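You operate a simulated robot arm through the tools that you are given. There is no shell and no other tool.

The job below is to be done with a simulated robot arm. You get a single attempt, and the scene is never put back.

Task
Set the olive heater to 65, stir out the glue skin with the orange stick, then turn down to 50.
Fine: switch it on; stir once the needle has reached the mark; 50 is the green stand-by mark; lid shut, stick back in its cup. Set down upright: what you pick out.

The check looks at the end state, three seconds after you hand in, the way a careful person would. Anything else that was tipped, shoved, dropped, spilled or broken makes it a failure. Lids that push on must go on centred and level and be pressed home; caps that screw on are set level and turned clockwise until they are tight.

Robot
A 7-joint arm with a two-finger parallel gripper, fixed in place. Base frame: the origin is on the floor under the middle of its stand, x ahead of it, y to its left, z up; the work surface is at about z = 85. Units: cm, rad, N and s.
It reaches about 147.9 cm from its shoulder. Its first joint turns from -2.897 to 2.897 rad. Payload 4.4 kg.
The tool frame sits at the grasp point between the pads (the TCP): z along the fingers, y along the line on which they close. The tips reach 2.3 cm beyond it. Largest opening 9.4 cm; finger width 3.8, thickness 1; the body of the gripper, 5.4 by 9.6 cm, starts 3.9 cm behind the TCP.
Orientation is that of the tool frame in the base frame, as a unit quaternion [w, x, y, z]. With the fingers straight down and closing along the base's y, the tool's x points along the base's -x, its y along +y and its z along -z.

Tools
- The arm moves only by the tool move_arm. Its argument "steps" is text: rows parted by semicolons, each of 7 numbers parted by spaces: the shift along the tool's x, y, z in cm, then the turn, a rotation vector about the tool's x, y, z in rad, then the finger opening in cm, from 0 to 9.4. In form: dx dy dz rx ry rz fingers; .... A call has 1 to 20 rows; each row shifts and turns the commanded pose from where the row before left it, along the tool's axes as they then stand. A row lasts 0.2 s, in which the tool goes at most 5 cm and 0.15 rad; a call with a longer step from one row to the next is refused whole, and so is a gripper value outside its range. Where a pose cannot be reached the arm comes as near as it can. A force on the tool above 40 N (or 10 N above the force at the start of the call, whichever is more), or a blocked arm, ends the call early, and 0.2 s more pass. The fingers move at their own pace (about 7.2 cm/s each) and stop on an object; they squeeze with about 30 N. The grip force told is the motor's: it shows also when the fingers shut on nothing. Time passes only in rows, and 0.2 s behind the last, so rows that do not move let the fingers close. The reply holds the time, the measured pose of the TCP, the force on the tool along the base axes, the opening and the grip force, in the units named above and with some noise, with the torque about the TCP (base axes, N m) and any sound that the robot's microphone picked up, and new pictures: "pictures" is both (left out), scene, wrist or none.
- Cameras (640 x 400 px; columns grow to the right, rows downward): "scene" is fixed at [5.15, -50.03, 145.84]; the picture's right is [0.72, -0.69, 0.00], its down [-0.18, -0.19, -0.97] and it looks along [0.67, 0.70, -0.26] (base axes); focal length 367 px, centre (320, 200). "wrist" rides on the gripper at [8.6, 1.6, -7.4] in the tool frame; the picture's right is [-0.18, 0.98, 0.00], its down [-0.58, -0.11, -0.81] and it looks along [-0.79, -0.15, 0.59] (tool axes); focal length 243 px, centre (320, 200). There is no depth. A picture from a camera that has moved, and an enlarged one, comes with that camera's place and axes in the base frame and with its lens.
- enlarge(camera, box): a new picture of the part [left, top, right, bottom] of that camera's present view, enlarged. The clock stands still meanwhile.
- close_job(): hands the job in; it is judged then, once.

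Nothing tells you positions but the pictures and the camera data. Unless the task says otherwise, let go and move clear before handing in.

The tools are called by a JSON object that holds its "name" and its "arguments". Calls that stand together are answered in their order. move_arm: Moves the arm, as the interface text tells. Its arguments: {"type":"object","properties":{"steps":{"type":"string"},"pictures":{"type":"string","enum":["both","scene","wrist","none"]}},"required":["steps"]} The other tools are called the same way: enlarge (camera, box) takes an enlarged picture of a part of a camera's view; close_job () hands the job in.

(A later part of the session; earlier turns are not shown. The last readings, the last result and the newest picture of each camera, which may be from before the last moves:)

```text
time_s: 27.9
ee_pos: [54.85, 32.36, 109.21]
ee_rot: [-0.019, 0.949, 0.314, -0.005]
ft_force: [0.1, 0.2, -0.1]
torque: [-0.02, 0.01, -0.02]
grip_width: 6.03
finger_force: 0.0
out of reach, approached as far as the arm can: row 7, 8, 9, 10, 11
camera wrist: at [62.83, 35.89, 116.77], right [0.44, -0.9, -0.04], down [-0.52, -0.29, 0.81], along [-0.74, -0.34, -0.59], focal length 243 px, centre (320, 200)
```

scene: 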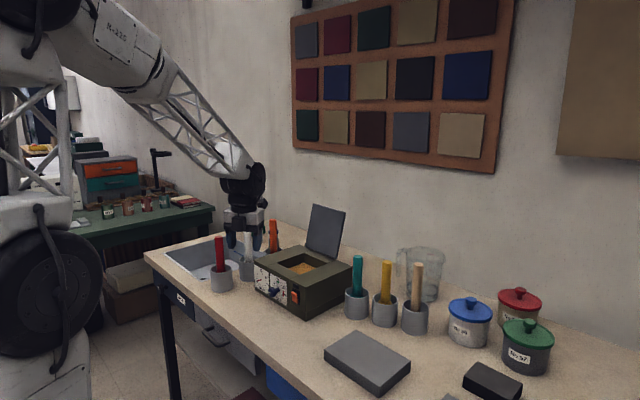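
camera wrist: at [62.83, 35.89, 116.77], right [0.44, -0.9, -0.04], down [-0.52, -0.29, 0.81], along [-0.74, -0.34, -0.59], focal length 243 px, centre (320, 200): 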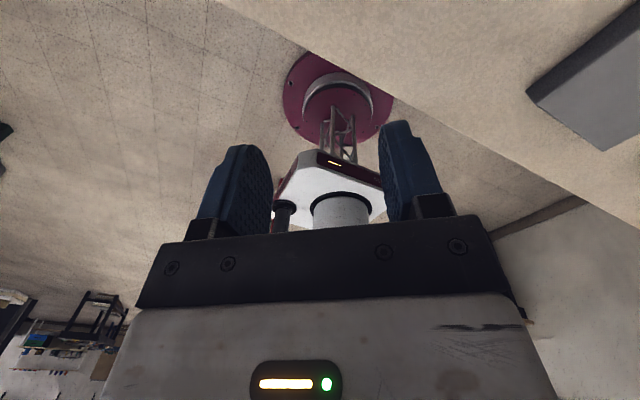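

The wrist's roll joint has ample range (about +2.4 rad this way), so the earlier limit was another joint around roll ≈ 20°. I'll rotate back and use the roll range 30–70°, which behaved well in free air.

{"name": "move_arm", "arguments": {"steps": "0 0 0 0 0 -0.147 6; 0 0 0 0 0 -0.147 6; 0 0 0 0 0 -0.147 6; 0 0 0 0 0 -0.147 6; 0 0 0 0 0 -0.147 6; 0 0 0 0 0 -0.147 6; 0 0 0 0 0 -0.147 6; 0 0 0 0 0 -0.147 6; 0 0 0 0 0 -0.147 6; 0 0 0 0 0 -0.147 6; 0 0 0 0 0 -0.147 6; 0 0 0 0 0 -0.147 6; 0 0 0 0 0 -0.147 6; 0 0 0 0 0 -0.147 6; 0 0 0 0 0 -0.147 6; 0 0 0 0 0 -0.147 6; 0 0 0 0 0 -0.147 6; 0 0 0 0 0 0 6", "pictures": "scene"}}

```text
time_s: 31.6
ee_pos: [54.87, 32.29, 109.16]
ee_rot: [-0.009, 0.0, 1.0, 0.017]
ft_force: [0.1, -0.1, -0.2]
torque: [-0.01, -0.03, 0.0]
grip_width: 6.02
finger_force: 0.0
```

scene: 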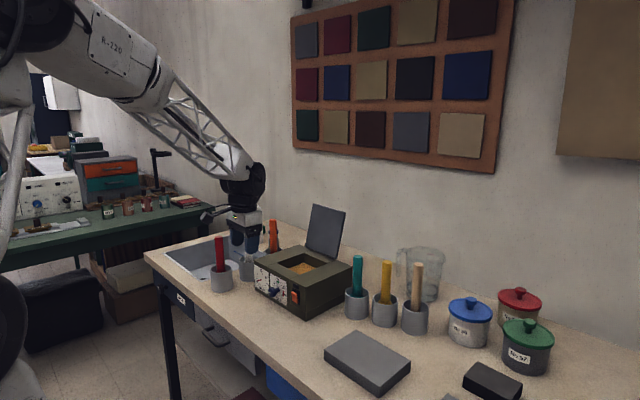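

{"name": "move_arm", "arguments": {"steps": "0 0 3 0 0 0 6; 0 0 3 0 0 0 6; 0 0 3 0 0 0 6; 0 0 0 0 -0.1355 0 6; 0 0 0 0 -0.1355 0 6; 0 0 0 0 -0.1355 0 6; 0 0 0 0 -0.1355 0 6; 0 0 0 -0.1037 0 0.06 6; 0 0 0 -0.1037 0 0.06 6; 0 0 0 -0.1037 0 0.06 6; 0 0 0 -0.1037 0 0.06 6; 0 0 0 -0.1037 0 0.06 6; 0 0 0 -0.1037 0 0.06 6; 0 0 0 -0.1037 0 0.06 6; 0 0 0 0 0 0 6", "pictures": "scene"}}

```text
time_s: 34.4
ee_pos: [55.15, 32.55, 89.47]
ee_rot: [0.184, 0.07, 0.946, 0.258]
ft_force: [-1.5, -1.0, 3.3]
torque: [-0.03, 0.09, -0.01]
grip_width: 6.0
finger_force: 0.1
stopped in row 13: the force on the tool passed its limit at 83 N (the readings are from after the stop); the commanded pose is now the measured one
```

scene: 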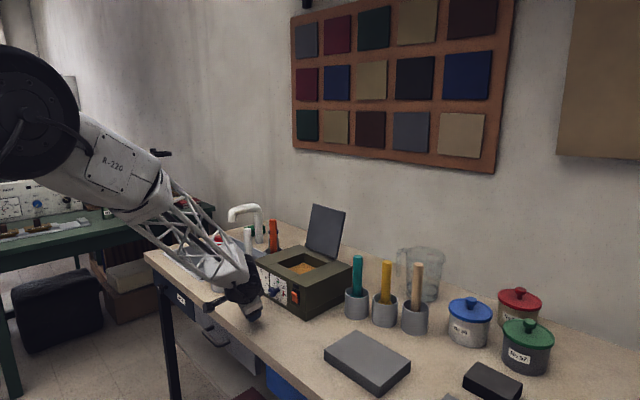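

The arm swung through another configuration change and its tip touched the bench. Nothing else was near. I'll rise straight up and stay away from that roll region altogether.

{"name": "move_arm", "arguments": {"steps": "-0.624 1.028 -1.6 0 0 0 6; -0.624 1.028 -1.6 0 0 0 6; -0.624 1.028 -1.6 0 0 0 6; -0.936 1.542 -2.4 0 0 0 6; -0.936 1.542 -2.4 0 0 0 6; -0.936 1.542 -2.4 0 0 0 6; -0.936 1.542 -2.4 0 0 0 6; 0 0 0 0 0 0 6", "pictures": "scene"}}

{"name": "enlarge", "arguments": {"camera": "scene", "box": [180, 200, 340, 335]}}

```text
time_s: 36.2
ee_pos: [55.16, 32.57, 107.52]
ee_rot: [0.184, 0.069, 0.946, 0.258]
ft_force: [-0.2, 0.3, -0.9]
torque: [0.02, 0.0, 0.03]
grip_width: 6.01
finger_force: 0.1
```

scene: 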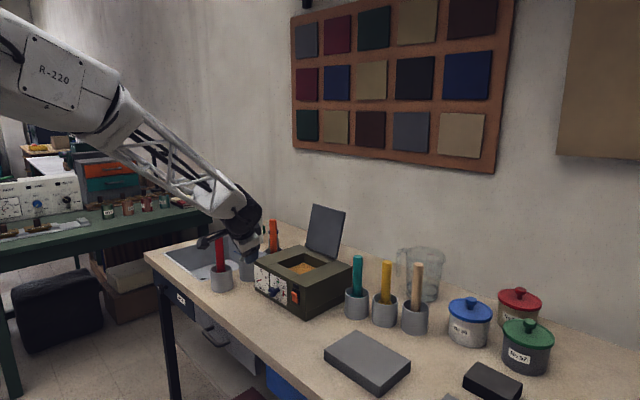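

```text
2.96 times, centred on (260, 268) of scene
camera zoom: at [5.15, -50.03, 145.84], right [0.72, -0.69, 0.0], down [-0.18, -0.19, -0.97], along [0.67, 0.7, -0.26], focal length 1088 px, centre (498, 0)
```

zoom: 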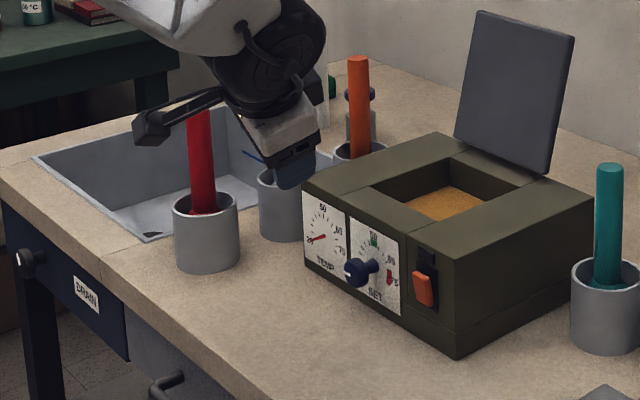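

{"name": "move_arm", "arguments": {"steps": "-0.936 1.542 -2.4 0 0 0 6; -0.936 1.542 -2.4 0 0 0 6; -0.936 1.542 -2.4 0 0 0 6; -0.936 1.542 -2.4 0 0 0 6; 0 0 0 0.1015 -0.0041 -0.0423 6; 0 0 0 0.1015 -0.0041 -0.0423 6; 0 0 0 0.1015 -0.0041 -0.0423 6; 0 0 0 0.1015 -0.0041 -0.0423 6; 0 0 0 0.1015 -0.0041 -0.0423 6; 0 0 0 0.1015 -0.0041 -0.0423 6; 0 0 0 0.1015 -0.0041 -0.0423 6; 0 0 0 0.1015 -0.0041 -0.0423 6; 0 0 0 0 0 0 6", "pictures": "scene"}}

```text
time_s: 39.0
ee_pos: [55.13, 32.55, 119.44]
ee_rot: [0.196, -0.016, 0.966, -0.169]
ft_force: [-0.7, 0.1, 0.2]
torque: [0.01, 0.03, -0.02]
grip_width: 6.01
finger_force: 0.0
```

scene: 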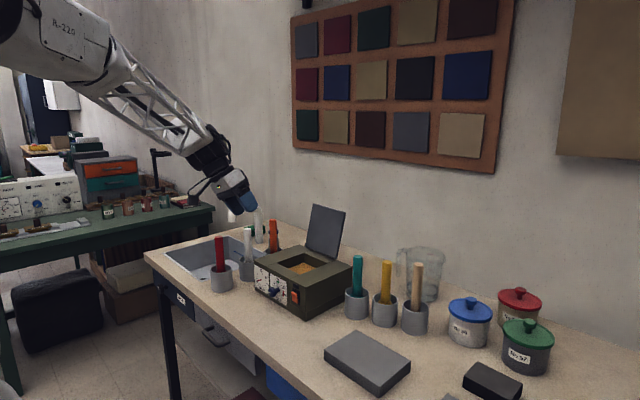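

{"name": "move_arm", "arguments": {"steps": "1.119 0.999 2.6 0 0 0 6; 1.119 0.999 2.6 0 0 0 6; 1.119 0.999 2.6 0 0 0 6; 1.119 0.999 2.6 0 0 0 6; 1.119 0.999 2.6 0 0 0 6; 0 0 0 0 -0.128 0 6; 0 0 0 0.0944 0 -0.0545 6; 0 0 0 0.0944 0 -0.0545 6; 0 0 0 0.0944 0 -0.0545 6; 0 0 0 0.0944 0 -0.0545 6; 0 0 0 0 0 0 6", "pictures": "scene"}}

```text
time_s: 41.4
ee_pos: [55.08, 32.57, 104.43]
ee_rot: [0.238, -0.081, 0.894, -0.37]
ft_force: [0.5, 0.3, 0.0]
torque: [0.0, -0.01, 0.0]
grip_width: 6.02
finger_force: 0.1
```

scene: 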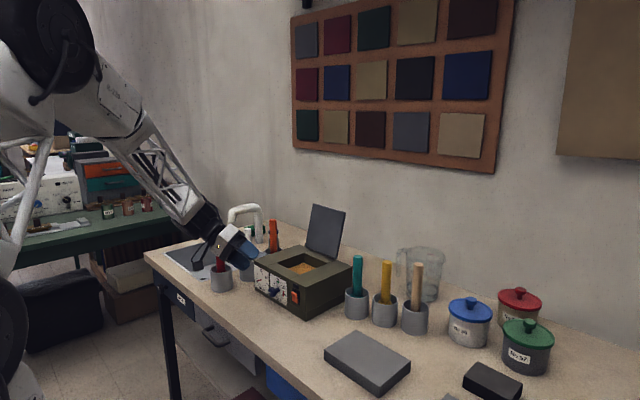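

{"name": "move_arm", "arguments": {"steps": "0 0 0 -0.1133 0 0.0654 6; 0 0 0 -0.1133 0 0.0654 6; 0 0 0 -0.1133 0 0.0654 6; 0 0 0 -0.1133 0 0.0654 6; 0 0 0 -0.1133 0 0.0654 6; 0 0 0 -0.1133 0 0.0654 6; 0 0 0 0 0 0 6", "pictures": "none"}}

```text
time_s: 43.0
ee_pos: [55.14, 32.48, 104.49]
ee_rot: [0.266, 0.017, 0.964, 0.001]
ft_force: [-1.0, -0.2, -0.2]
torque: [0.03, 0.0, -0.01]
grip_width: 5.99
finger_force: 0.1
```

{"name": "move_arm", "arguments": {"steps": "0 0 0 0 0 -0.037 6; 0 0 0 0.1008 0 -0.0582 6; 0 0 0 0.1008 0 -0.0582 6; 0 0 0 0.1008 0 -0.0582 6; 1.448 1.026 2.419 0 0 0 6; 1.448 1.026 2.419 0 0 0 6; 1.448 1.026 2.419 0 0 0 6; 1.448 1.026 2.419 0 0 0 6; 0.893 0.633 1.492 0 0 0 6; 0 0 0 0 0 0 6", "pictures": "both"}}

```text
time_s: 45.2
ee_pos: [54.97, 32.27, 90.5]
ee_rot: [0.26, -0.044, 0.949, -0.174]
ft_force: [1.1, -0.6, -0.6]
torque: [-0.02, -0.02, 0.0]
grip_width: 5.98
finger_force: 0.0
camera wrist: at [43.78, 34.59, 91.93], right [0.17, 0.95, -0.26], down [0.09, 0.25, 0.97], along [0.98, -0.18, -0.04], focal length 243 px, centre (320, 200)
```

scene: 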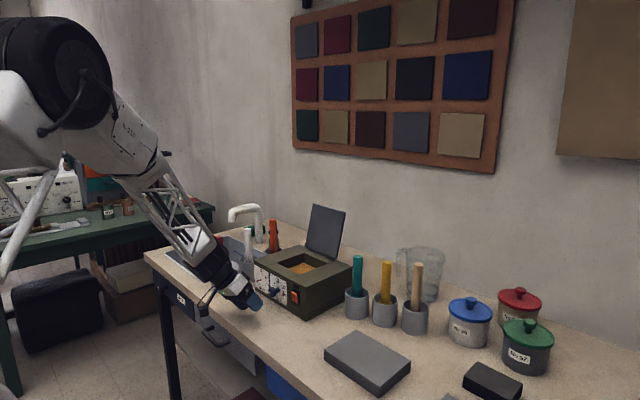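
wrist: 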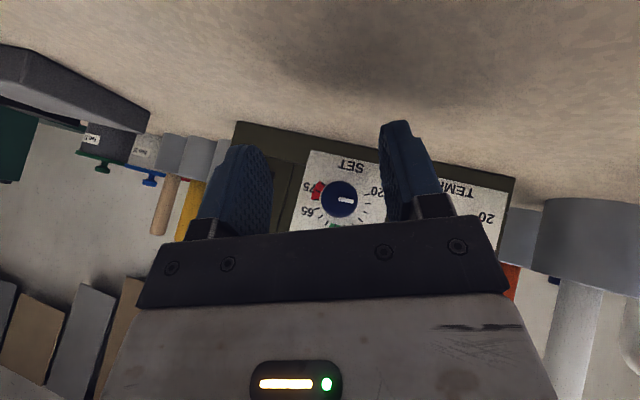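

{"name": "move_arm", "arguments": {"steps": "0 0 0 0.0904 0 -0.0535 6; 0 0 0 0.0904 0 -0.0535 6; 0 0 0 0.0904 0 -0.0535 6; 0 0 0 0.0904 0 -0.0535 6; 0 0 0 0 0 0 6", "pictures": "scene"}}

{"name": "enlarge", "arguments": {"camera": "scene", "box": [180, 200, 340, 335]}}

```text
time_s: 46.4
ee_pos: [55.05, 32.32, 90.62]
ee_rot: [0.243, -0.097, 0.892, -0.368]
ft_force: [0.7, 0.8, -0.1]
torque: [0.0, 0.0, 0.02]
grip_width: 5.99
finger_force: 0.1
```

scene: 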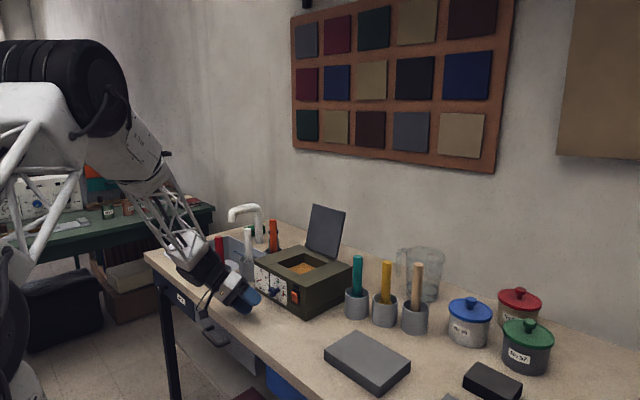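

```text
2.96 times, centred on (260, 268) of scene
camera zoom: at [5.15, -50.03, 145.84], right [0.72, -0.69, 0.0], down [-0.18, -0.19, -0.97], along [0.67, 0.7, -0.26], focal length 1088 px, centre (498, 0)
```

zoom: 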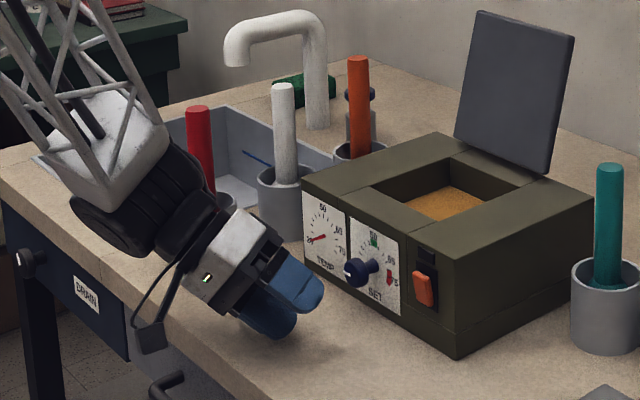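

Roll −45° is stable and clear of the red cup. I approach the knob at this roll and will turn it in 45° strokes from −45° to 0°.

{"name": "move_arm", "arguments": {"steps": "-0.083 0.163 -0.14 0 0 0 6; -1.29 0 0.763 0 0 0 6; -1.29 0 0.763 0 0 0 6; -1.29 0 0.763 0 0 0 6; -0.667 0 0.394 0 0 0 6; -0.667 0 0.394 0 0 0 6; -0.667 0 0.394 0 0 0 6; -0.667 0 0.394 0 0 0 6; 0 0 0 0 0 0 6", "pictures": "both"}}

{"name": "enlarge", "arguments": {"camera": "wrist", "box": [220, 120, 440, 240]}}

{"name": "enlarge", "arguments": {"camera": "scene", "box": [180, 200, 340, 335]}}

```text
time_s: 48.4
ee_pos: [62.65, 32.54, 90.76]
ee_rot: [0.244, -0.097, 0.892, -0.367]
ft_force: [1.0, 0.2, -0.1]
torque: [-0.01, 0.04, -0.01]
grip_width: 6.0
finger_force: 0.0
camera wrist: at [51.41, 35.1, 91.07], right [0.16, 0.76, -0.62], down [0.09, 0.62, 0.78], along [0.98, -0.19, 0.03], focal length 243 px, centre (320, 200)
```

scene: 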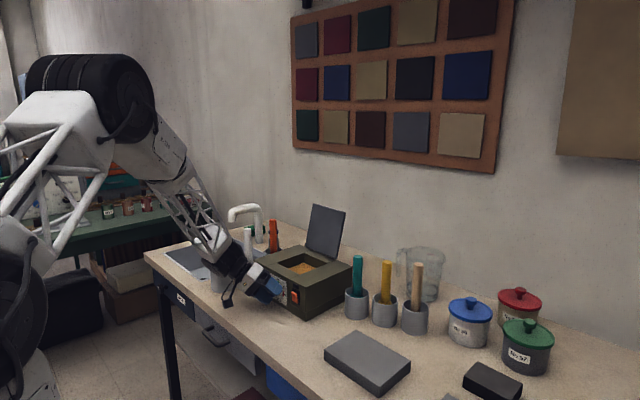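
wrist: 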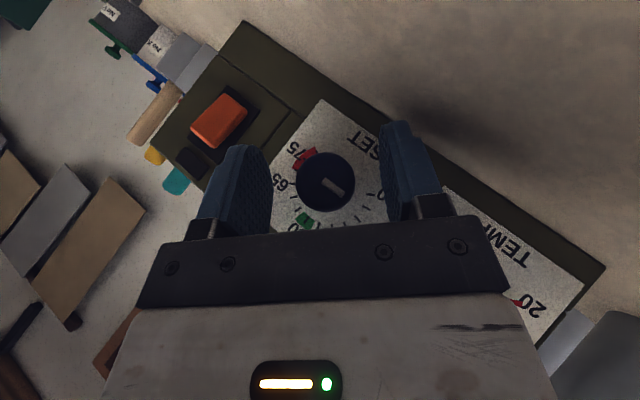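

```text
2.91 times, centred on (330, 180) of wrist
camera zoom: at [51.41, 35.1, 91.07], right [0.16, 0.76, -0.62], down [0.09, 0.62, 0.78], along [0.98, -0.19, 0.03], focal length 706 px, centre (291, 258)
```

zoom: 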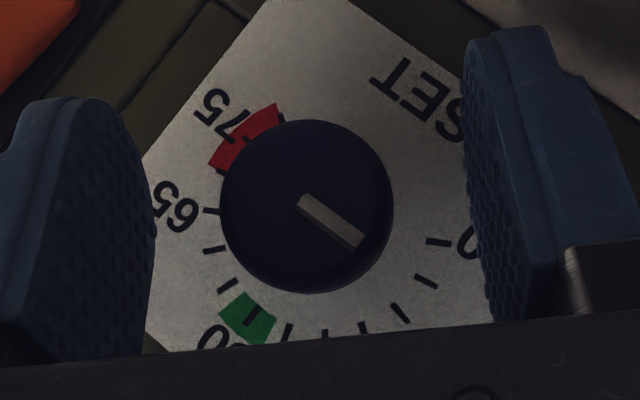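

```text
2.96 times, centred on (260, 268) of scene
camera zoom: at [5.15, -50.03, 145.84], right [0.72, -0.69, 0.0], down [-0.18, -0.19, -0.97], along [0.67, 0.7, -0.26], focal length 1088 px, centre (498, 0)
```

zoom: 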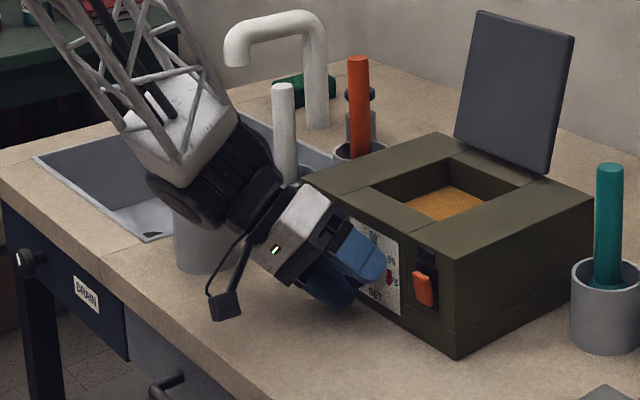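

{"name": "move_arm", "arguments": {"steps": "0 0 0 0 0 0 1; 0 0 0 0 0 0 1; 0 0 0 0 0 0 1; 0 0 0 0 0 0 1", "pictures": "none"}}

```text
time_s: 49.1
ee_pos: [62.81, 32.5, 90.67]
ee_rot: [0.244, -0.098, 0.892, -0.367]
ft_force: [9.3, 9.4, -10.0]
torque: [-0.01, 0.59, -0.1]
grip_width: 2.99
finger_force: 45.4
stopped in row 3: the force on the tool passed its limit at 42 N (the readings are from after the stop); the commanded pose is now the measured one
```

{"name": "move_arm", "arguments": {"steps": "0 0 0 -0.043 0 0.0254 1; 0 0 0 -0.043 0 0.0254 1; 0 0 0 -0.043 0 0.0254 1; 0 0 0 -0.043 0 0.0254 1; 0 0 0 -0.043 0 0.0254 1; 0 0 0 0 0 0 1", "pictures": "none"}}

```text
time_s: 50.5
ee_pos: [62.72, 32.6, 90.6]
ee_rot: [0.254, -0.067, 0.931, -0.253]
ft_force: [7.4, 12.8, -6.9]
torque: [0.04, -0.39, 1.07]
grip_width: 2.98
finger_force: 45.3
```

{"name": "move_arm", "arguments": {"steps": "0 0 0 -0.043 0 0.0254 1; 0 0 0 -0.043 0 0.0254 1; 0 0 0 -0.043 0 0.0254 1; 0 0 0 -0.043 0 0.0254 1; 0 0 0 -0.043 0 0.0254 1; 0 0 0 -0.043 0 0.0254 1; 0 0 0 0 0 0 1", "pictures": "wrist"}}

{"name": "enlarge", "arguments": {"camera": "wrist", "box": [220, 120, 440, 240]}}

```text
time_s: 52.1
ee_pos: [62.67, 32.54, 90.62]
ee_rot: [0.263, -0.027, 0.958, -0.112]
ft_force: [-0.9, -15.7, 8.3]
torque: [-0.01, 0.72, -0.21]
grip_width: 2.96
finger_force: 45.2
camera wrist: at [51.39, 34.61, 92.3], right [0.16, 0.98, -0.13], down [0.09, 0.12, 0.99], along [0.98, -0.17, -0.07], focal length 243 px, centre (320, 200)
```

wrist: 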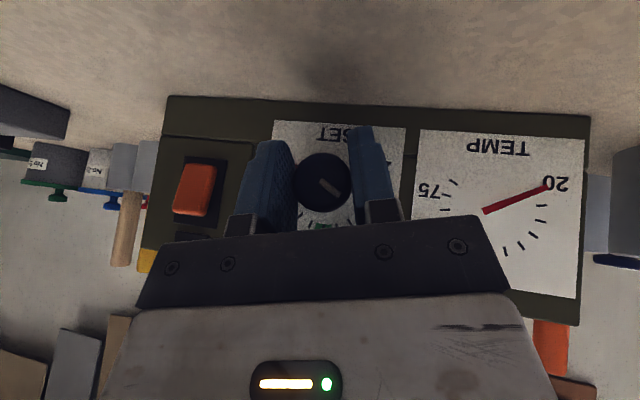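

```text
2.91 times, centred on (330, 180) of wrist
camera zoom: at [51.39, 34.61, 92.3], right [0.16, 0.98, -0.13], down [0.09, 0.12, 0.99], along [0.98, -0.17, -0.07], focal length 706 px, centre (291, 258)
```

zoom: 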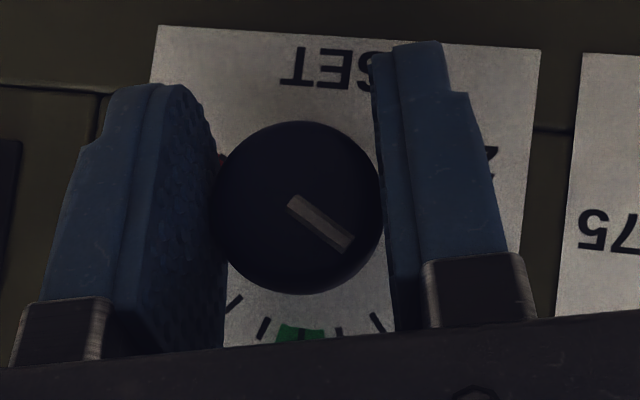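

The pointer is now about −57° (≈36 on the scale) and the load is modest. I'll continue this stroke to roll ≈ 0.

{"name": "move_arm", "arguments": {"steps": "0 -0.04 0 -0.043 0 0.0254 1; 0 0 0 -0.043 0 0.0254 1; 0 0 0 -0.043 0 0.0254 1; 0 0 0 -0.043 0 0.0254 1; 0 0 0 0 0 0 1", "pictures": "none"}}

```text
time_s: 53.3
ee_pos: [62.64, 32.48, 90.61]
ee_rot: [0.265, -0.001, 0.964, -0.015]
ft_force: [4.5, -18.6, 3.5]
torque: [-0.04, -0.85, 0.25]
grip_width: 2.97
finger_force: 44.9
```

{"name": "move_arm", "arguments": {"steps": "0 0 0 0 0 0 6; 0 0 0 0 0 0 6; 0 0 0 0 0 0 6; 0 0 0 0.081 0 -0.0477 6; 0 0 0 0.081 0 -0.0477 6; 0 0 0 0.081 0 -0.0477 6; 0 0 0 0.081 0 -0.0477 6; 0 0 0 0.081 0 -0.0477 6; 0 0 0 0.081 0 -0.0477 6; 0 0 0 0.081 0 -0.0477 6; 0 0 0 0.081 0 -0.0477 6; 0 0 0 0 0 0 6", "pictures": "wrist"}}

{"name": "enlarge", "arguments": {"camera": "wrist", "box": [220, 120, 440, 240]}}

```text
time_s: 55.9
ee_pos: [62.63, 32.71, 90.49]
ee_rot: [0.244, -0.097, 0.892, -0.369]
ft_force: [0.3, 0.8, -0.3]
torque: [0.01, -0.01, 0.0]
grip_width: 6.0
finger_force: 0.0
camera wrist: at [51.41, 35.16, 90.99], right [0.16, 0.76, -0.63], down [0.09, 0.62, 0.78], along [0.98, -0.19, 0.03], focal length 243 px, centre (320, 200)
```

wrist: 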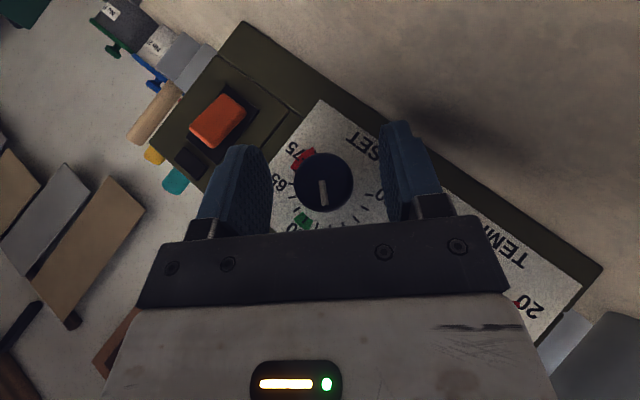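

```text
2.91 times, centred on (330, 180) of wrist
camera zoom: at [51.41, 35.16, 90.99], right [0.16, 0.76, -0.63], down [0.09, 0.62, 0.78], along [0.98, -0.19, 0.03], focal length 706 px, centre (291, 258)
```

zoom: 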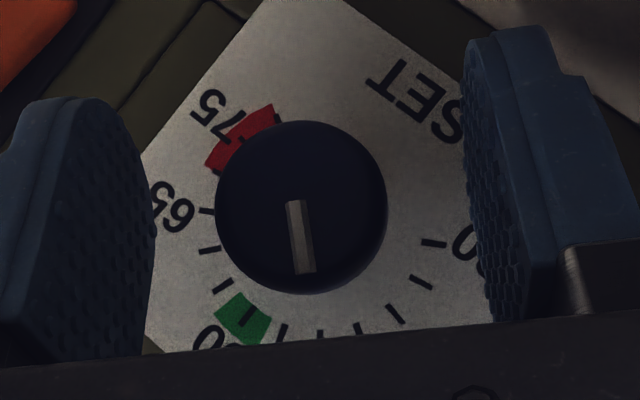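

The pointer is at about −49° (≈38). I'll recentre slightly and take the second stroke.

{"name": "move_arm", "arguments": {"steps": "0 -0.1 0 0 0 0 6; 0 0 0 0 0 0 1; 0 0 0 0 0 0 1; 0 0 0 0 0 0 1; 0 0 0 0 0 0 1", "pictures": "none"}}

```text
time_s: 56.7
ee_pos: [62.69, 32.57, 90.65]
ee_rot: [0.243, -0.099, 0.892, -0.368]
ft_force: [3.7, 3.8, -3.1]
torque: [0.0, 0.04, 0.7]
grip_width: 2.97
finger_force: 44.9
stopped in row 3: the force on the tool passed its limit at 41 N (the readings are from after the stop); the commanded pose is now the measured one
```

{"name": "move_arm", "arguments": {"steps": "0 0 0 -0.0405 0 0.0238 1; 0 0 0 -0.0405 0 0.0238 1; 0 0 0 -0.0405 0 0.0238 1; 0 0 0 -0.0405 0 0.0238 1; 0 0 0 -0.0405 0 0.0238 1; 0 0 0 -0.0405 0 0.0238 1; 0 0 0 -0.0405 0 0.0238 1; 0 0 0 -0.0405 0 0.0238 1; 0 0 0 0 0 0 1", "pictures": "none"}}

```text
time_s: 58.7
ee_pos: [62.72, 32.64, 90.61]
ee_rot: [0.257, -0.051, 0.945, -0.195]
ft_force: [16.7, -5.5, -4.3]
torque: [0.0, -0.68, 0.66]
grip_width: 2.99
finger_force: 44.6
```

{"name": "move_arm", "arguments": {"steps": "0 0 0 -0.0405 0 0.0238 1; 0 0 0 -0.0405 0 0.0238 1; 0 0 0 -0.0405 0 0.0238 1; 0 0 0 -0.0405 0 0.0238 1; 0 0 0 -0.0405 0 0.0238 1; 0 0 0 -0.0405 0 0.0238 1; 0 0 0 -0.0405 0 0.0238 1; 0 0 0 0 0 0 1", "pictures": "none"}}

```text
time_s: 60.5
ee_pos: [62.74, 32.57, 90.62]
ee_rot: [0.264, -0.009, 0.964, -0.037]
ft_force: [-1.0, -24.0, 16.1]
torque: [-0.03, -0.02, 0.16]
grip_width: 2.96
finger_force: 44.6
```

{"name": "move_arm", "arguments": {"steps": "0 0 0 0 0 0 6; 0 0 0 0 0 0 6; 0 0 0 0 0 0 6; 0 0 0 0.0766 0 -0.0451 6; 0 0 0 0.0766 0 -0.0451 6; 0 0 0 0.0766 0 -0.0451 6; 0 0 0 0.0766 0 -0.0451 6; 0 0 0 0.0766 0 -0.0451 6; 0 0 0 0.0766 0 -0.0451 6; 0 0 0 0.0766 0 -0.0451 6; 0 0 0 0.0766 0 -0.0451 6; 0 0 0 0 0 0 6", "pictures": "wrist"}}

{"name": "enlarge", "arguments": {"camera": "wrist", "box": [220, 120, 440, 240]}}

```text
time_s: 63.1
ee_pos: [62.71, 32.56, 90.57]
ee_rot: [0.243, -0.1, 0.891, -0.371]
ft_force: [-0.3, 0.5, 0.1]
torque: [0.0, -0.03, 0.0]
grip_width: 5.99
finger_force: 0.1
camera wrist: at [51.38, 35.15, 90.95], right [0.16, 0.76, -0.63], down [0.09, 0.63, 0.77], along [0.98, -0.18, 0.03], focal length 243 px, centre (320, 200)
```

wrist: 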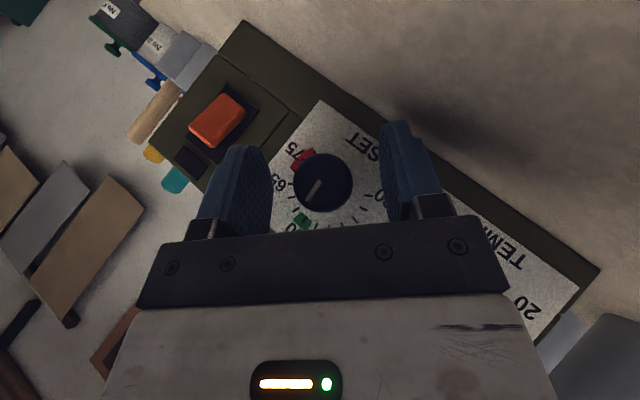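

```text
2.91 times, centred on (330, 180) of wrist
camera zoom: at [51.38, 35.15, 90.95], right [0.16, 0.76, -0.63], down [0.09, 0.63, 0.77], along [0.98, -0.18, 0.03], focal length 706 px, centre (291, 258)
```

zoom: 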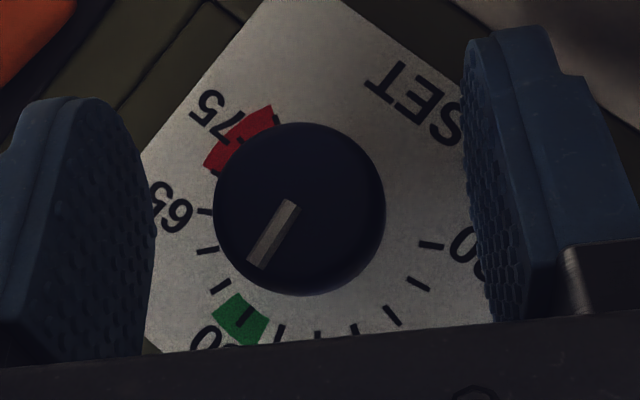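

The pointer is at about −10° (≈47). Third stroke next, another ~40°.

{"name": "move_arm", "arguments": {"steps": "0 -0.1 0 0 0 0 6; 0 0 0 0 0 0 1; 0 0 0 0 0 0 1; 0 0 0 0 0 0 1; 0 0 0 0 0 0 1", "pictures": "none"}}

{"name": "move_arm", "arguments": {"steps": "0 0 0 -0.0405 0 0.0238 1; 0 0 0 -0.0405 0 0.0238 1; 0 0 0 -0.0405 0 0.0238 1; 0 0 0 -0.0405 0 0.0238 1; 0 0 0 -0.0405 0 0.0238 1; 0 0 0 -0.0405 0 0.0238 1; 0 0 0 -0.0405 0 0.0238 1; 0 0 0 -0.0405 0 0.0238 1; 0 0 0 0 0 0 1", "pictures": "none"}}

```text
time_s: 64.1
ee_pos: [62.75, 32.57, 90.55]
ee_rot: [0.243, -0.101, 0.891, -0.371]
ft_force: [7.8, 6.9, -7.0]
torque: [0.03, 0.06, 0.34]
grip_width: 2.98
finger_force: 45.3
stopped in row 4: the force on the tool passed its limit at 42 N (the readings are from after the stop); the commanded pose is now the measured one
```

```text
time_s: 65.0
ee_pos: [62.62, 32.6, 90.6]
ee_rot: [0.25, -0.082, 0.916, -0.303]
ft_force: [11.4, 4.1, -7.0]
torque: [0.0, 0.16, 0.18]
grip_width: 2.98
finger_force: 45.1
stopped in row 4: the force on the tool passed its limit at 42 N (the readings are from after the stop); the commanded pose is now the measured one
```

{"name": "move_arm", "arguments": {"steps": "0 0 0 -0.0405 0 0.0238 1; 0 0 0 -0.0405 0 0.0238 1; 0 0 0 -0.0405 0 0.0238 1; 0 0 0 -0.0405 0 0.0238 1; 0 0 0 -0.0405 0 0.0238 1; 0 0 0 -0.0405 0 0.0238 1; 0 0 0 0 0 0 1", "pictures": "none"}}

{"name": "move_arm", "arguments": {"steps": "0 0 0 -0.0405 0 0.0238 1; 0 0 0 -0.0405 0 0.0238 1; 0 0 0 -0.0405 0 0.0238 1; 0 0 0 -0.0405 0 0.0238 1; 0 0 0 -0.0405 0 0.0238 1; 0 0 0 0 0 0 1", "pictures": "wrist"}}

{"name": "enlarge", "arguments": {"camera": "wrist", "box": [220, 120, 440, 240]}}

```text
time_s: 66.6
ee_pos: [62.64, 32.42, 90.59]
ee_rot: [0.259, -0.046, 0.949, -0.172]
ft_force: [15.2, 1.0, -4.2]
torque: [-0.04, 0.47, -0.1]
grip_width: 2.97
finger_force: 45.2
```

```text
time_s: 68.0
ee_pos: [62.71, 32.68, 90.53]
ee_rot: [0.263, -0.015, 0.963, -0.06]
ft_force: [24.3, -16.3, 3.0]
torque: [-0.02, -0.03, 0.24]
grip_width: 2.98
finger_force: 44.5
camera wrist: at [51.37, 34.34, 92.49], right [0.16, 0.99, -0.03], down [0.09, 0.01, 1.0], along [0.98, -0.16, -0.09], focal length 243 px, centre (320, 200)
```

wrist: 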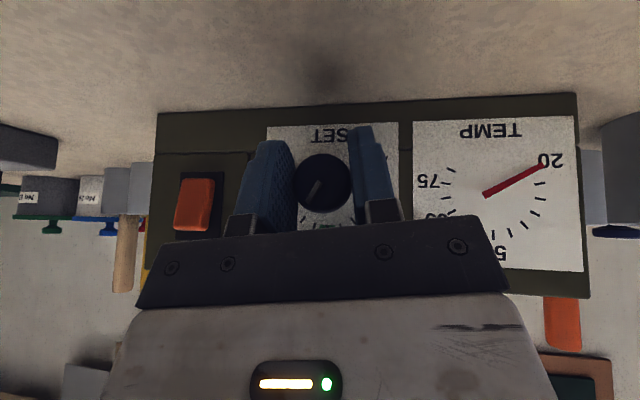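

```text
2.91 times, centred on (330, 180) of wrist
camera zoom: at [51.37, 34.34, 92.49], right [0.16, 0.99, -0.03], down [0.09, 0.01, 1.0], along [0.98, -0.16, -0.09], focal length 706 px, centre (291, 258)
```

zoom: 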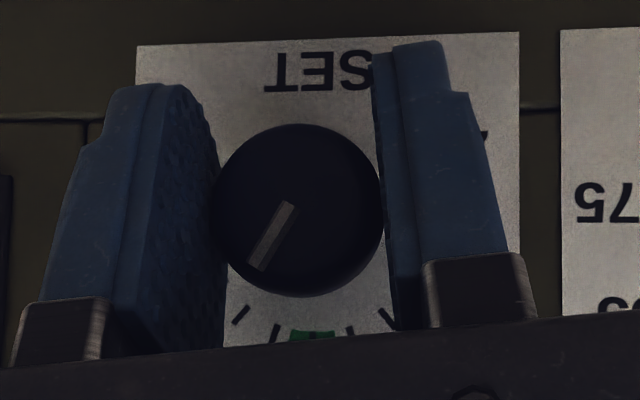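

The pointer is at +28° (≈57). One more stroke of about 32° should reach 65.

{"name": "move_arm", "arguments": {"steps": "0 0 0 0 0 0 6; 0 0 0 0 0 0 6; 0 0 0 0 0 0 6; 0 0 0 0.0847 0 -0.0499 6; 0 0 0 0.0847 0 -0.0499 6; 0 0 0 0.0847 0 -0.0499 6; 0 0 0 0.0847 0 -0.0499 6; 0 0 0 0.0847 0 -0.0499 6; 0 0 0 0.0847 0 -0.0499 6; 0 -0.05 0 0 0 0 6; 0 0 0 0 0 0 6", "pictures": "wrist"}}

{"name": "enlarge", "arguments": {"camera": "wrist", "box": [220, 120, 440, 240]}}

```text
time_s: 70.4
ee_pos: [62.63, 32.5, 90.59]
ee_rot: [0.246, -0.091, 0.904, -0.337]
ft_force: [0.7, 0.0, 0.8]
torque: [0.01, 0.04, 0.02]
grip_width: 6.0
finger_force: 0.1
camera wrist: at [51.38, 35.05, 91.2], right [0.16, 0.8, -0.57], down [0.09, 0.56, 0.82], along [0.98, -0.18, 0.02], focal length 243 px, centre (320, 200)
```

wrist: 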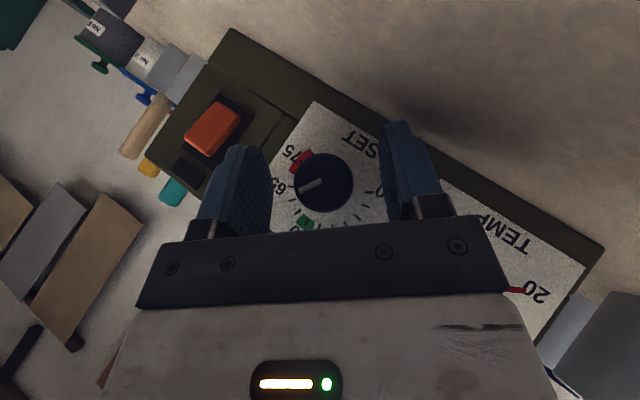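

```text
2.91 times, centred on (330, 180) of wrist
camera zoom: at [51.38, 35.05, 91.2], right [0.16, 0.8, -0.57], down [0.09, 0.56, 0.82], along [0.98, -0.18, 0.02], focal length 706 px, centre (291, 258)
```

zoom: 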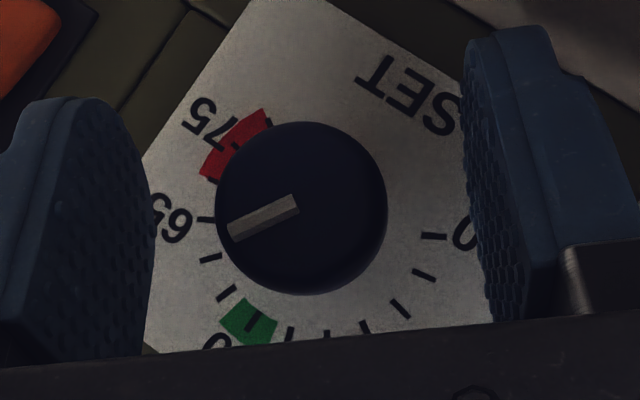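

{"name": "move_arm", "arguments": {"steps": "0 -0.05 0 0 0 0 6; 0 0 0 0 0 0 1; 0 0 0 0 0 0 1; 0 0 0 0 0 0 1; 0 0 0 0 0 0 1", "pictures": "none"}}

{"name": "move_arm", "arguments": {"steps": "0 0 0 -0.0405 0 0.0238 1; 0 0 0 -0.0405 0 0.0238 1; 0 0 0 -0.0405 0 0.0238 1; 0 0 0 -0.0405 0 0.0238 1; 0 0 0 -0.0405 0 0.0238 1; 0 0 0 0 0 0 1", "pictures": "none"}}

```text
time_s: 71.5
ee_pos: [62.64, 32.5, 90.55]
ee_rot: [0.247, -0.093, 0.904, -0.335]
ft_force: [1.7, 11.1, -4.6]
torque: [-0.01, 0.16, -0.37]
grip_width: 2.93
finger_force: 45.0
stopped in row 5: the force on the tool passed its limit at 42 N (the readings are from after the stop); the commanded pose is now the measured one
```

```text
time_s: 72.7
ee_pos: [62.51, 32.54, 90.58]
ee_rot: [0.255, -0.067, 0.935, -0.237]
ft_force: [5.6, 9.3, -7.5]
torque: [-0.01, -0.17, -0.03]
grip_width: 2.96
finger_force: 44.9
stopped in row 5: the force on the tool passed its limit at 40 N (the readings are from after the stop); the commanded pose is now the measured one
```

{"name": "move_arm", "arguments": {"steps": "0 0.03 0 -0.0405 0 0.0238 1; 0 0 0 -0.0405 0 0.0238 1; 0 0 0 -0.0405 0 0.0238 1; 0 0 0 -0.0405 0 0.0238 1; 0 0 0 -0.0405 0 0.0238 1; 0 0 0 0 0 0 1", "pictures": "wrist"}}

{"name": "enlarge", "arguments": {"camera": "wrist", "box": [220, 120, 440, 240]}}

```text
time_s: 74.1
ee_pos: [62.7, 32.53, 90.66]
ee_rot: [0.26, -0.036, 0.957, -0.126]
ft_force: [17.4, -6.6, -3.3]
torque: [-0.01, -0.65, -0.11]
grip_width: 2.95
finger_force: 45.0
camera wrist: at [51.36, 34.56, 92.26], right [0.16, 0.97, -0.17], down [0.09, 0.15, 0.98], along [0.98, -0.17, -0.07], focal length 243 px, centre (320, 200)
```

wrist: 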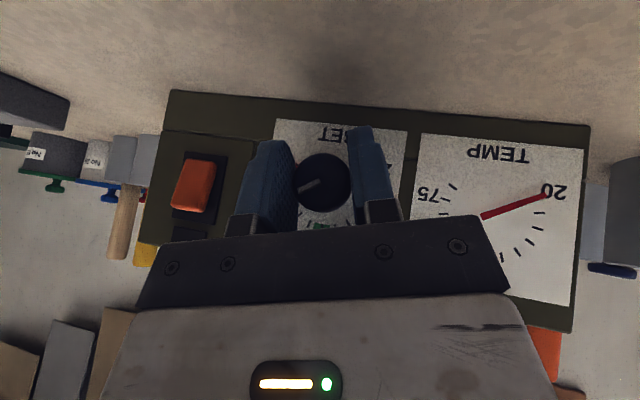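

```text
2.91 times, centred on (330, 180) of wrist
camera zoom: at [51.36, 34.56, 92.26], right [0.16, 0.97, -0.17], down [0.09, 0.15, 0.98], along [0.98, -0.17, -0.07], focal length 706 px, centre (291, 258)
```

zoom: 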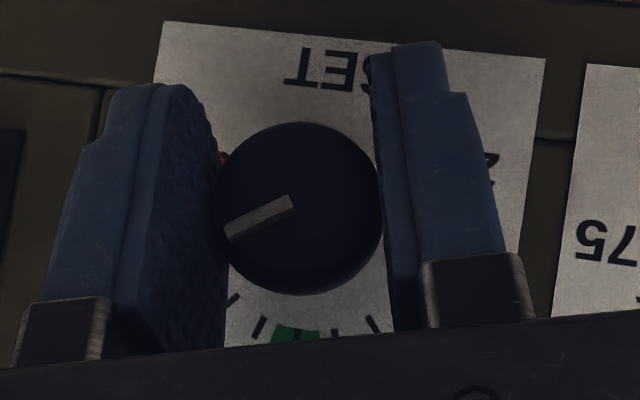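

{"name": "move_arm", "arguments": {"steps": "0 0 0 -0.0344 0 0.0203 1; 0 0 0 -0.0344 0 0.0203 1; 0 0 0 0 0 0 1; 0 0 0 0 0 0 1", "pictures": "wrist"}}

{"name": "enlarge", "arguments": {"camera": "wrist", "box": [220, 120, 440, 240]}}

```text
time_s: 75.1
ee_pos: [62.69, 32.43, 90.76]
ee_rot: [0.261, -0.025, 0.961, -0.088]
ft_force: [22.6, -30.4, 0.3]
torque: [-0.01, 0.73, -0.57]
grip_width: 2.96
finger_force: 44.9
camera wrist: at [51.36, 34.43, 92.42], right [0.16, 0.98, -0.09], down [0.09, 0.07, 0.99], along [0.98, -0.16, -0.08], focal length 243 px, centre (320, 200)
```

wrist: 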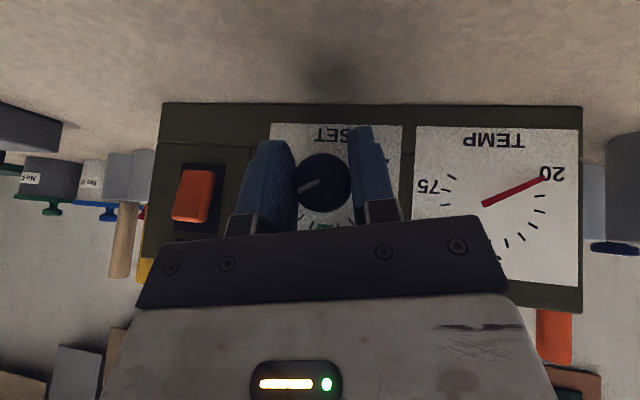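

```text
2.91 times, centred on (330, 180) of wrist
camera zoom: at [51.36, 34.43, 92.42], right [0.16, 0.98, -0.09], down [0.09, 0.07, 0.99], along [0.98, -0.16, -0.08], focal length 706 px, centre (291, 258)
```

zoom: 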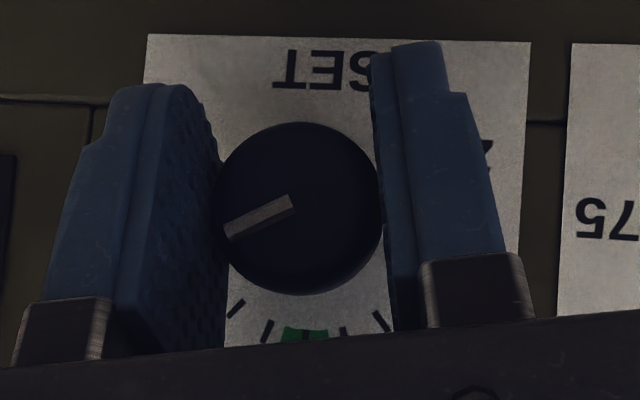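

The pointer reads about +60° (65). I'll release, back off, and check it.

{"name": "move_arm", "arguments": {"steps": "0 0 0 0 0 0 6; 0 0 0 0 0 0 6; 0 0 0 0 0 0 6; 1.3 0 -0.76 0 0 0 6; 1.3 0 -0.76 0 0 0 6; 1.3 0 -0.76 0 0 0 6; 1.3 0 -0.76 0 0 0 6; 1.3 0 -0.76 0 0 0 6; 0 0 0 0 0 0 6", "pictures": "both"}}

{"name": "enlarge", "arguments": {"camera": "wrist", "box": [140, 100, 440, 240]}}

{"name": "enlarge", "arguments": {"camera": "wrist", "box": [270, 140, 400, 240]}}

{"name": "enlarge", "arguments": {"camera": "scene", "box": [250, 258, 314, 312]}}

```text
time_s: 77.1
ee_pos: [55.11, 32.51, 90.48]
ee_rot: [0.262, -0.025, 0.961, -0.087]
ft_force: [-0.1, -0.4, -0.9]
torque: [0.01, 0.0, -0.01]
grip_width: 5.98
finger_force: 0.1
camera wrist: at [43.82, 34.43, 92.34], right [0.16, 0.98, -0.09], down [0.09, 0.07, 0.99], along [0.98, -0.16, -0.08], focal length 243 px, centre (320, 200)
```

scene: 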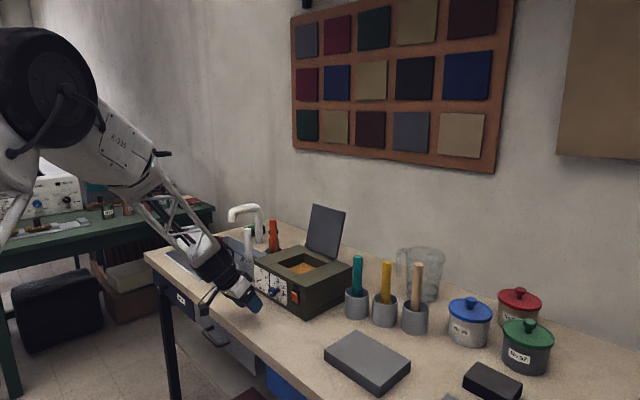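
wrist: 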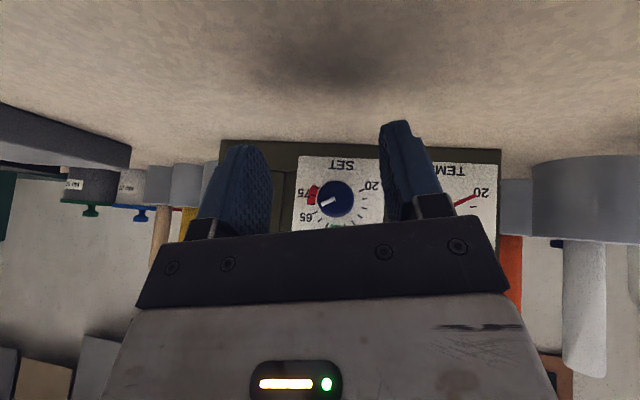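

```text
2.13 times, centred on (290, 170) of wrist
camera zoom: at [43.82, 34.43, 92.34], right [0.16, 0.98, -0.09], down [0.09, 0.07, 0.99], along [0.98, -0.16, -0.08], focal length 518 px, centre (384, 264)
```

zoom: 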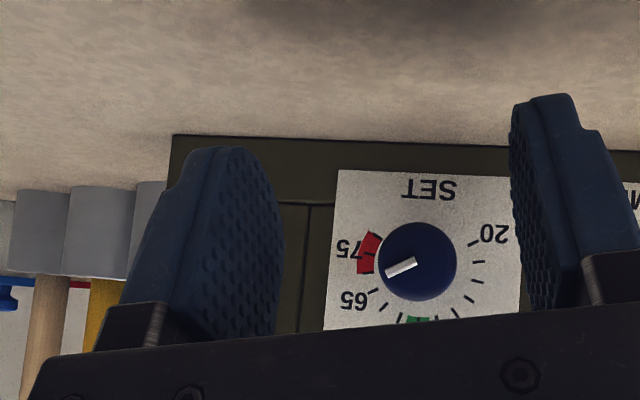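

```text
4.00 times, centred on (335, 190) of wrist
camera zoom: at [43.82, 34.43, 92.34], right [0.16, 0.98, -0.09], down [0.09, 0.07, 0.99], along [0.98, -0.16, -0.08], focal length 970 px, centre (260, 240)
```

zoom: 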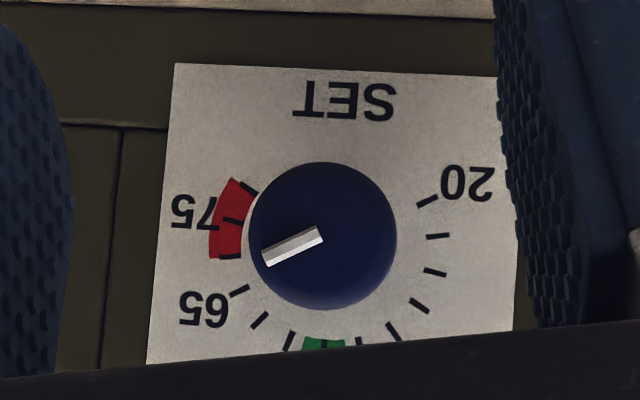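

```text
7.41 times, centred on (282, 285) of scene
camera zoom: at [5.15, -50.03, 145.84], right [0.72, -0.69, 0.0], down [-0.18, -0.19, -0.97], along [0.67, 0.7, -0.26], focal length 2719 px, centre (602, -430)
```

zoom: 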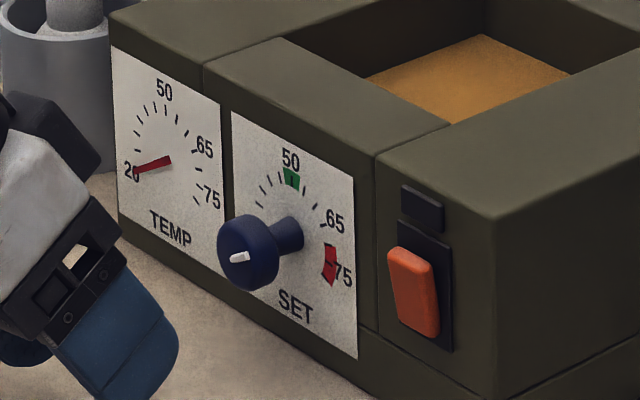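

SET is on 65. The rocker's upper half sticks out, so it is off. I'll shut the fingers and line up in front of the rocker's top half.

{"name": "move_arm", "arguments": {"steps": "-0.274 -2.81 -0.466 0 0 0 2; -0.274 -2.81 -0.466 0 0 0 0; -0.274 -2.81 -0.466 0 0 0 0; 0 0 0 0 0 0 0; 0 0 0 0 0 0 0", "pictures": "both"}}

{"name": "enlarge", "arguments": {"camera": "wrist", "box": [240, 120, 400, 240]}}

{"name": "enlarge", "arguments": {"camera": "scene", "box": [240, 240, 330, 320]}}

```text
time_s: 78.3
ee_pos: [55.14, 24.41, 93.83]
ee_rot: [0.261, -0.026, 0.961, -0.087]
ft_force: [1.1, 1.0, 0.0]
torque: [-0.02, 0.04, 0.0]
grip_width: 0.0
finger_force: 30.0
camera wrist: at [43.87, 26.39, 95.6], right [0.16, 0.98, -0.09], down [0.09, 0.07, 0.99], along [0.98, -0.16, -0.08], focal length 243 px, centre (320, 200)
```

scene: 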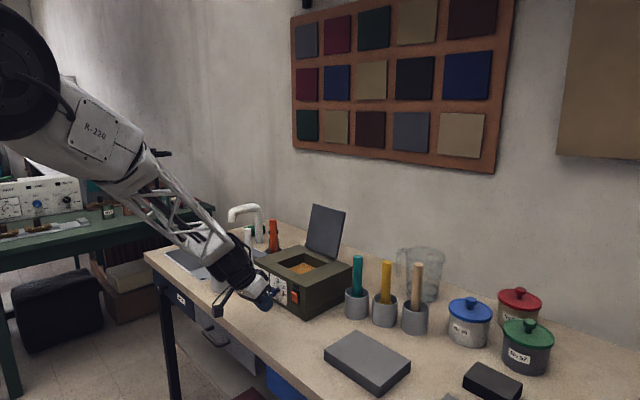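
wrist: 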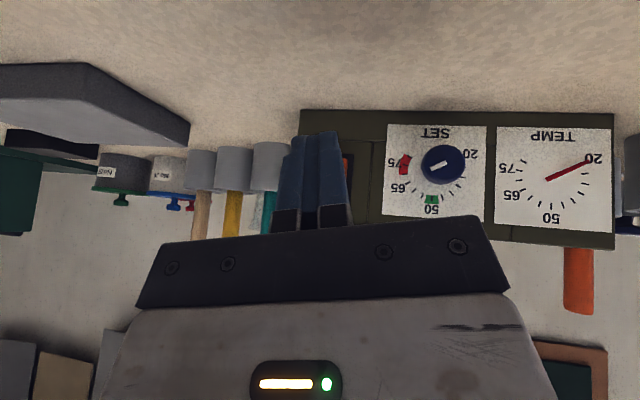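

```text
3.33 times, centred on (320, 180) of wrist
camera zoom: at [43.87, 26.39, 95.6], right [0.16, 0.98, -0.09], down [0.09, 0.07, 0.99], along [0.98, -0.16, -0.08], focal length 809 px, centre (320, 267)
```

zoom: 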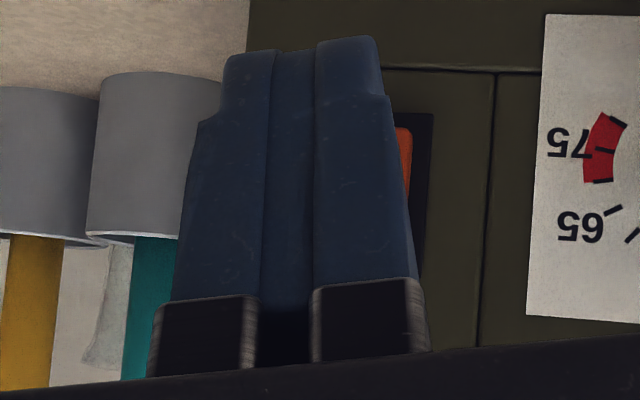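

```text
5.00 times, centred on (285, 280) of scene
camera zoom: at [5.15, -50.03, 145.84], right [0.72, -0.69, 0.0], down [-0.18, -0.19, -0.97], along [0.67, 0.7, -0.26], focal length 1835 px, centre (495, -200)
```

zoom: 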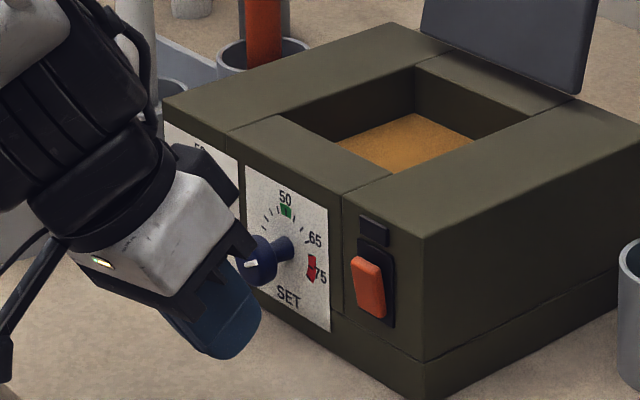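

{"name": "move_arm", "arguments": {"steps": "0.1 0.04 0.17 0 0 0 0; -1.724 0 1.016 0 0 0 0; -1.724 0 1.016 0 0 0 0; -1.724 0 1.016 0 0 0 0; -0.2155 0 0.127 0 0 0 0; -0.2155 0 0.127 0 0 0 0; -0.2155 0 0.127 0 0 0 0; -0.2155 0 0.127 0 0 0 0; 0 0 0 0 0 0 0", "pictures": "scene"}}

{"name": "enlarge", "arguments": {"camera": "scene", "box": [250, 250, 330, 320]}}

```text
time_s: 80.3
ee_pos: [62.29, 24.5, 93.61]
ee_rot: [0.261, -0.026, 0.961, -0.087]
ft_force: [0.0, -0.5, -0.3]
torque: [-0.01, 0.01, 0.02]
grip_width: 0.01
finger_force: 29.6
```

scene: 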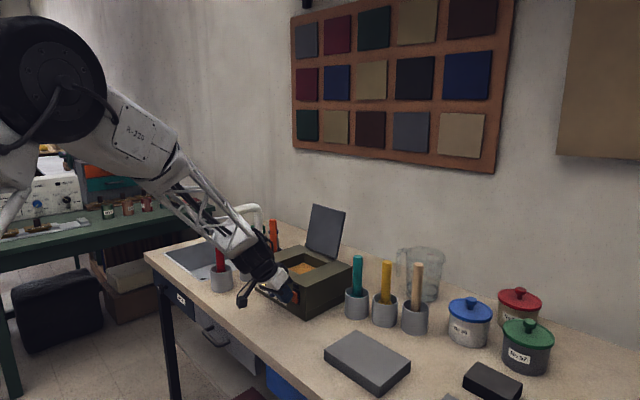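

```text
5.71 times, centred on (290, 285) of scene
camera zoom: at [5.15, -50.03, 145.84], right [0.72, -0.69, 0.0], down [-0.18, -0.19, -0.97], along [0.67, 0.7, -0.26], focal length 2098 px, centre (491, -286)
```

zoom: 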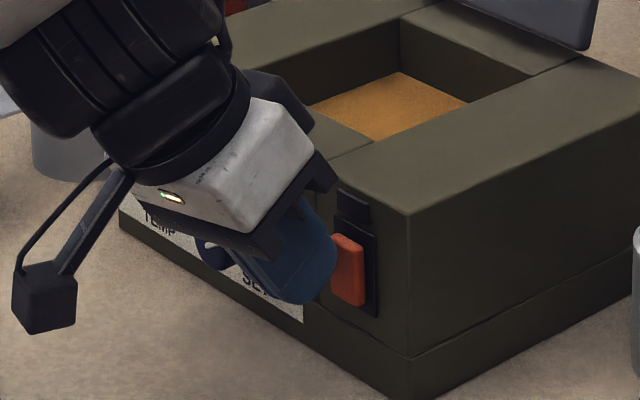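

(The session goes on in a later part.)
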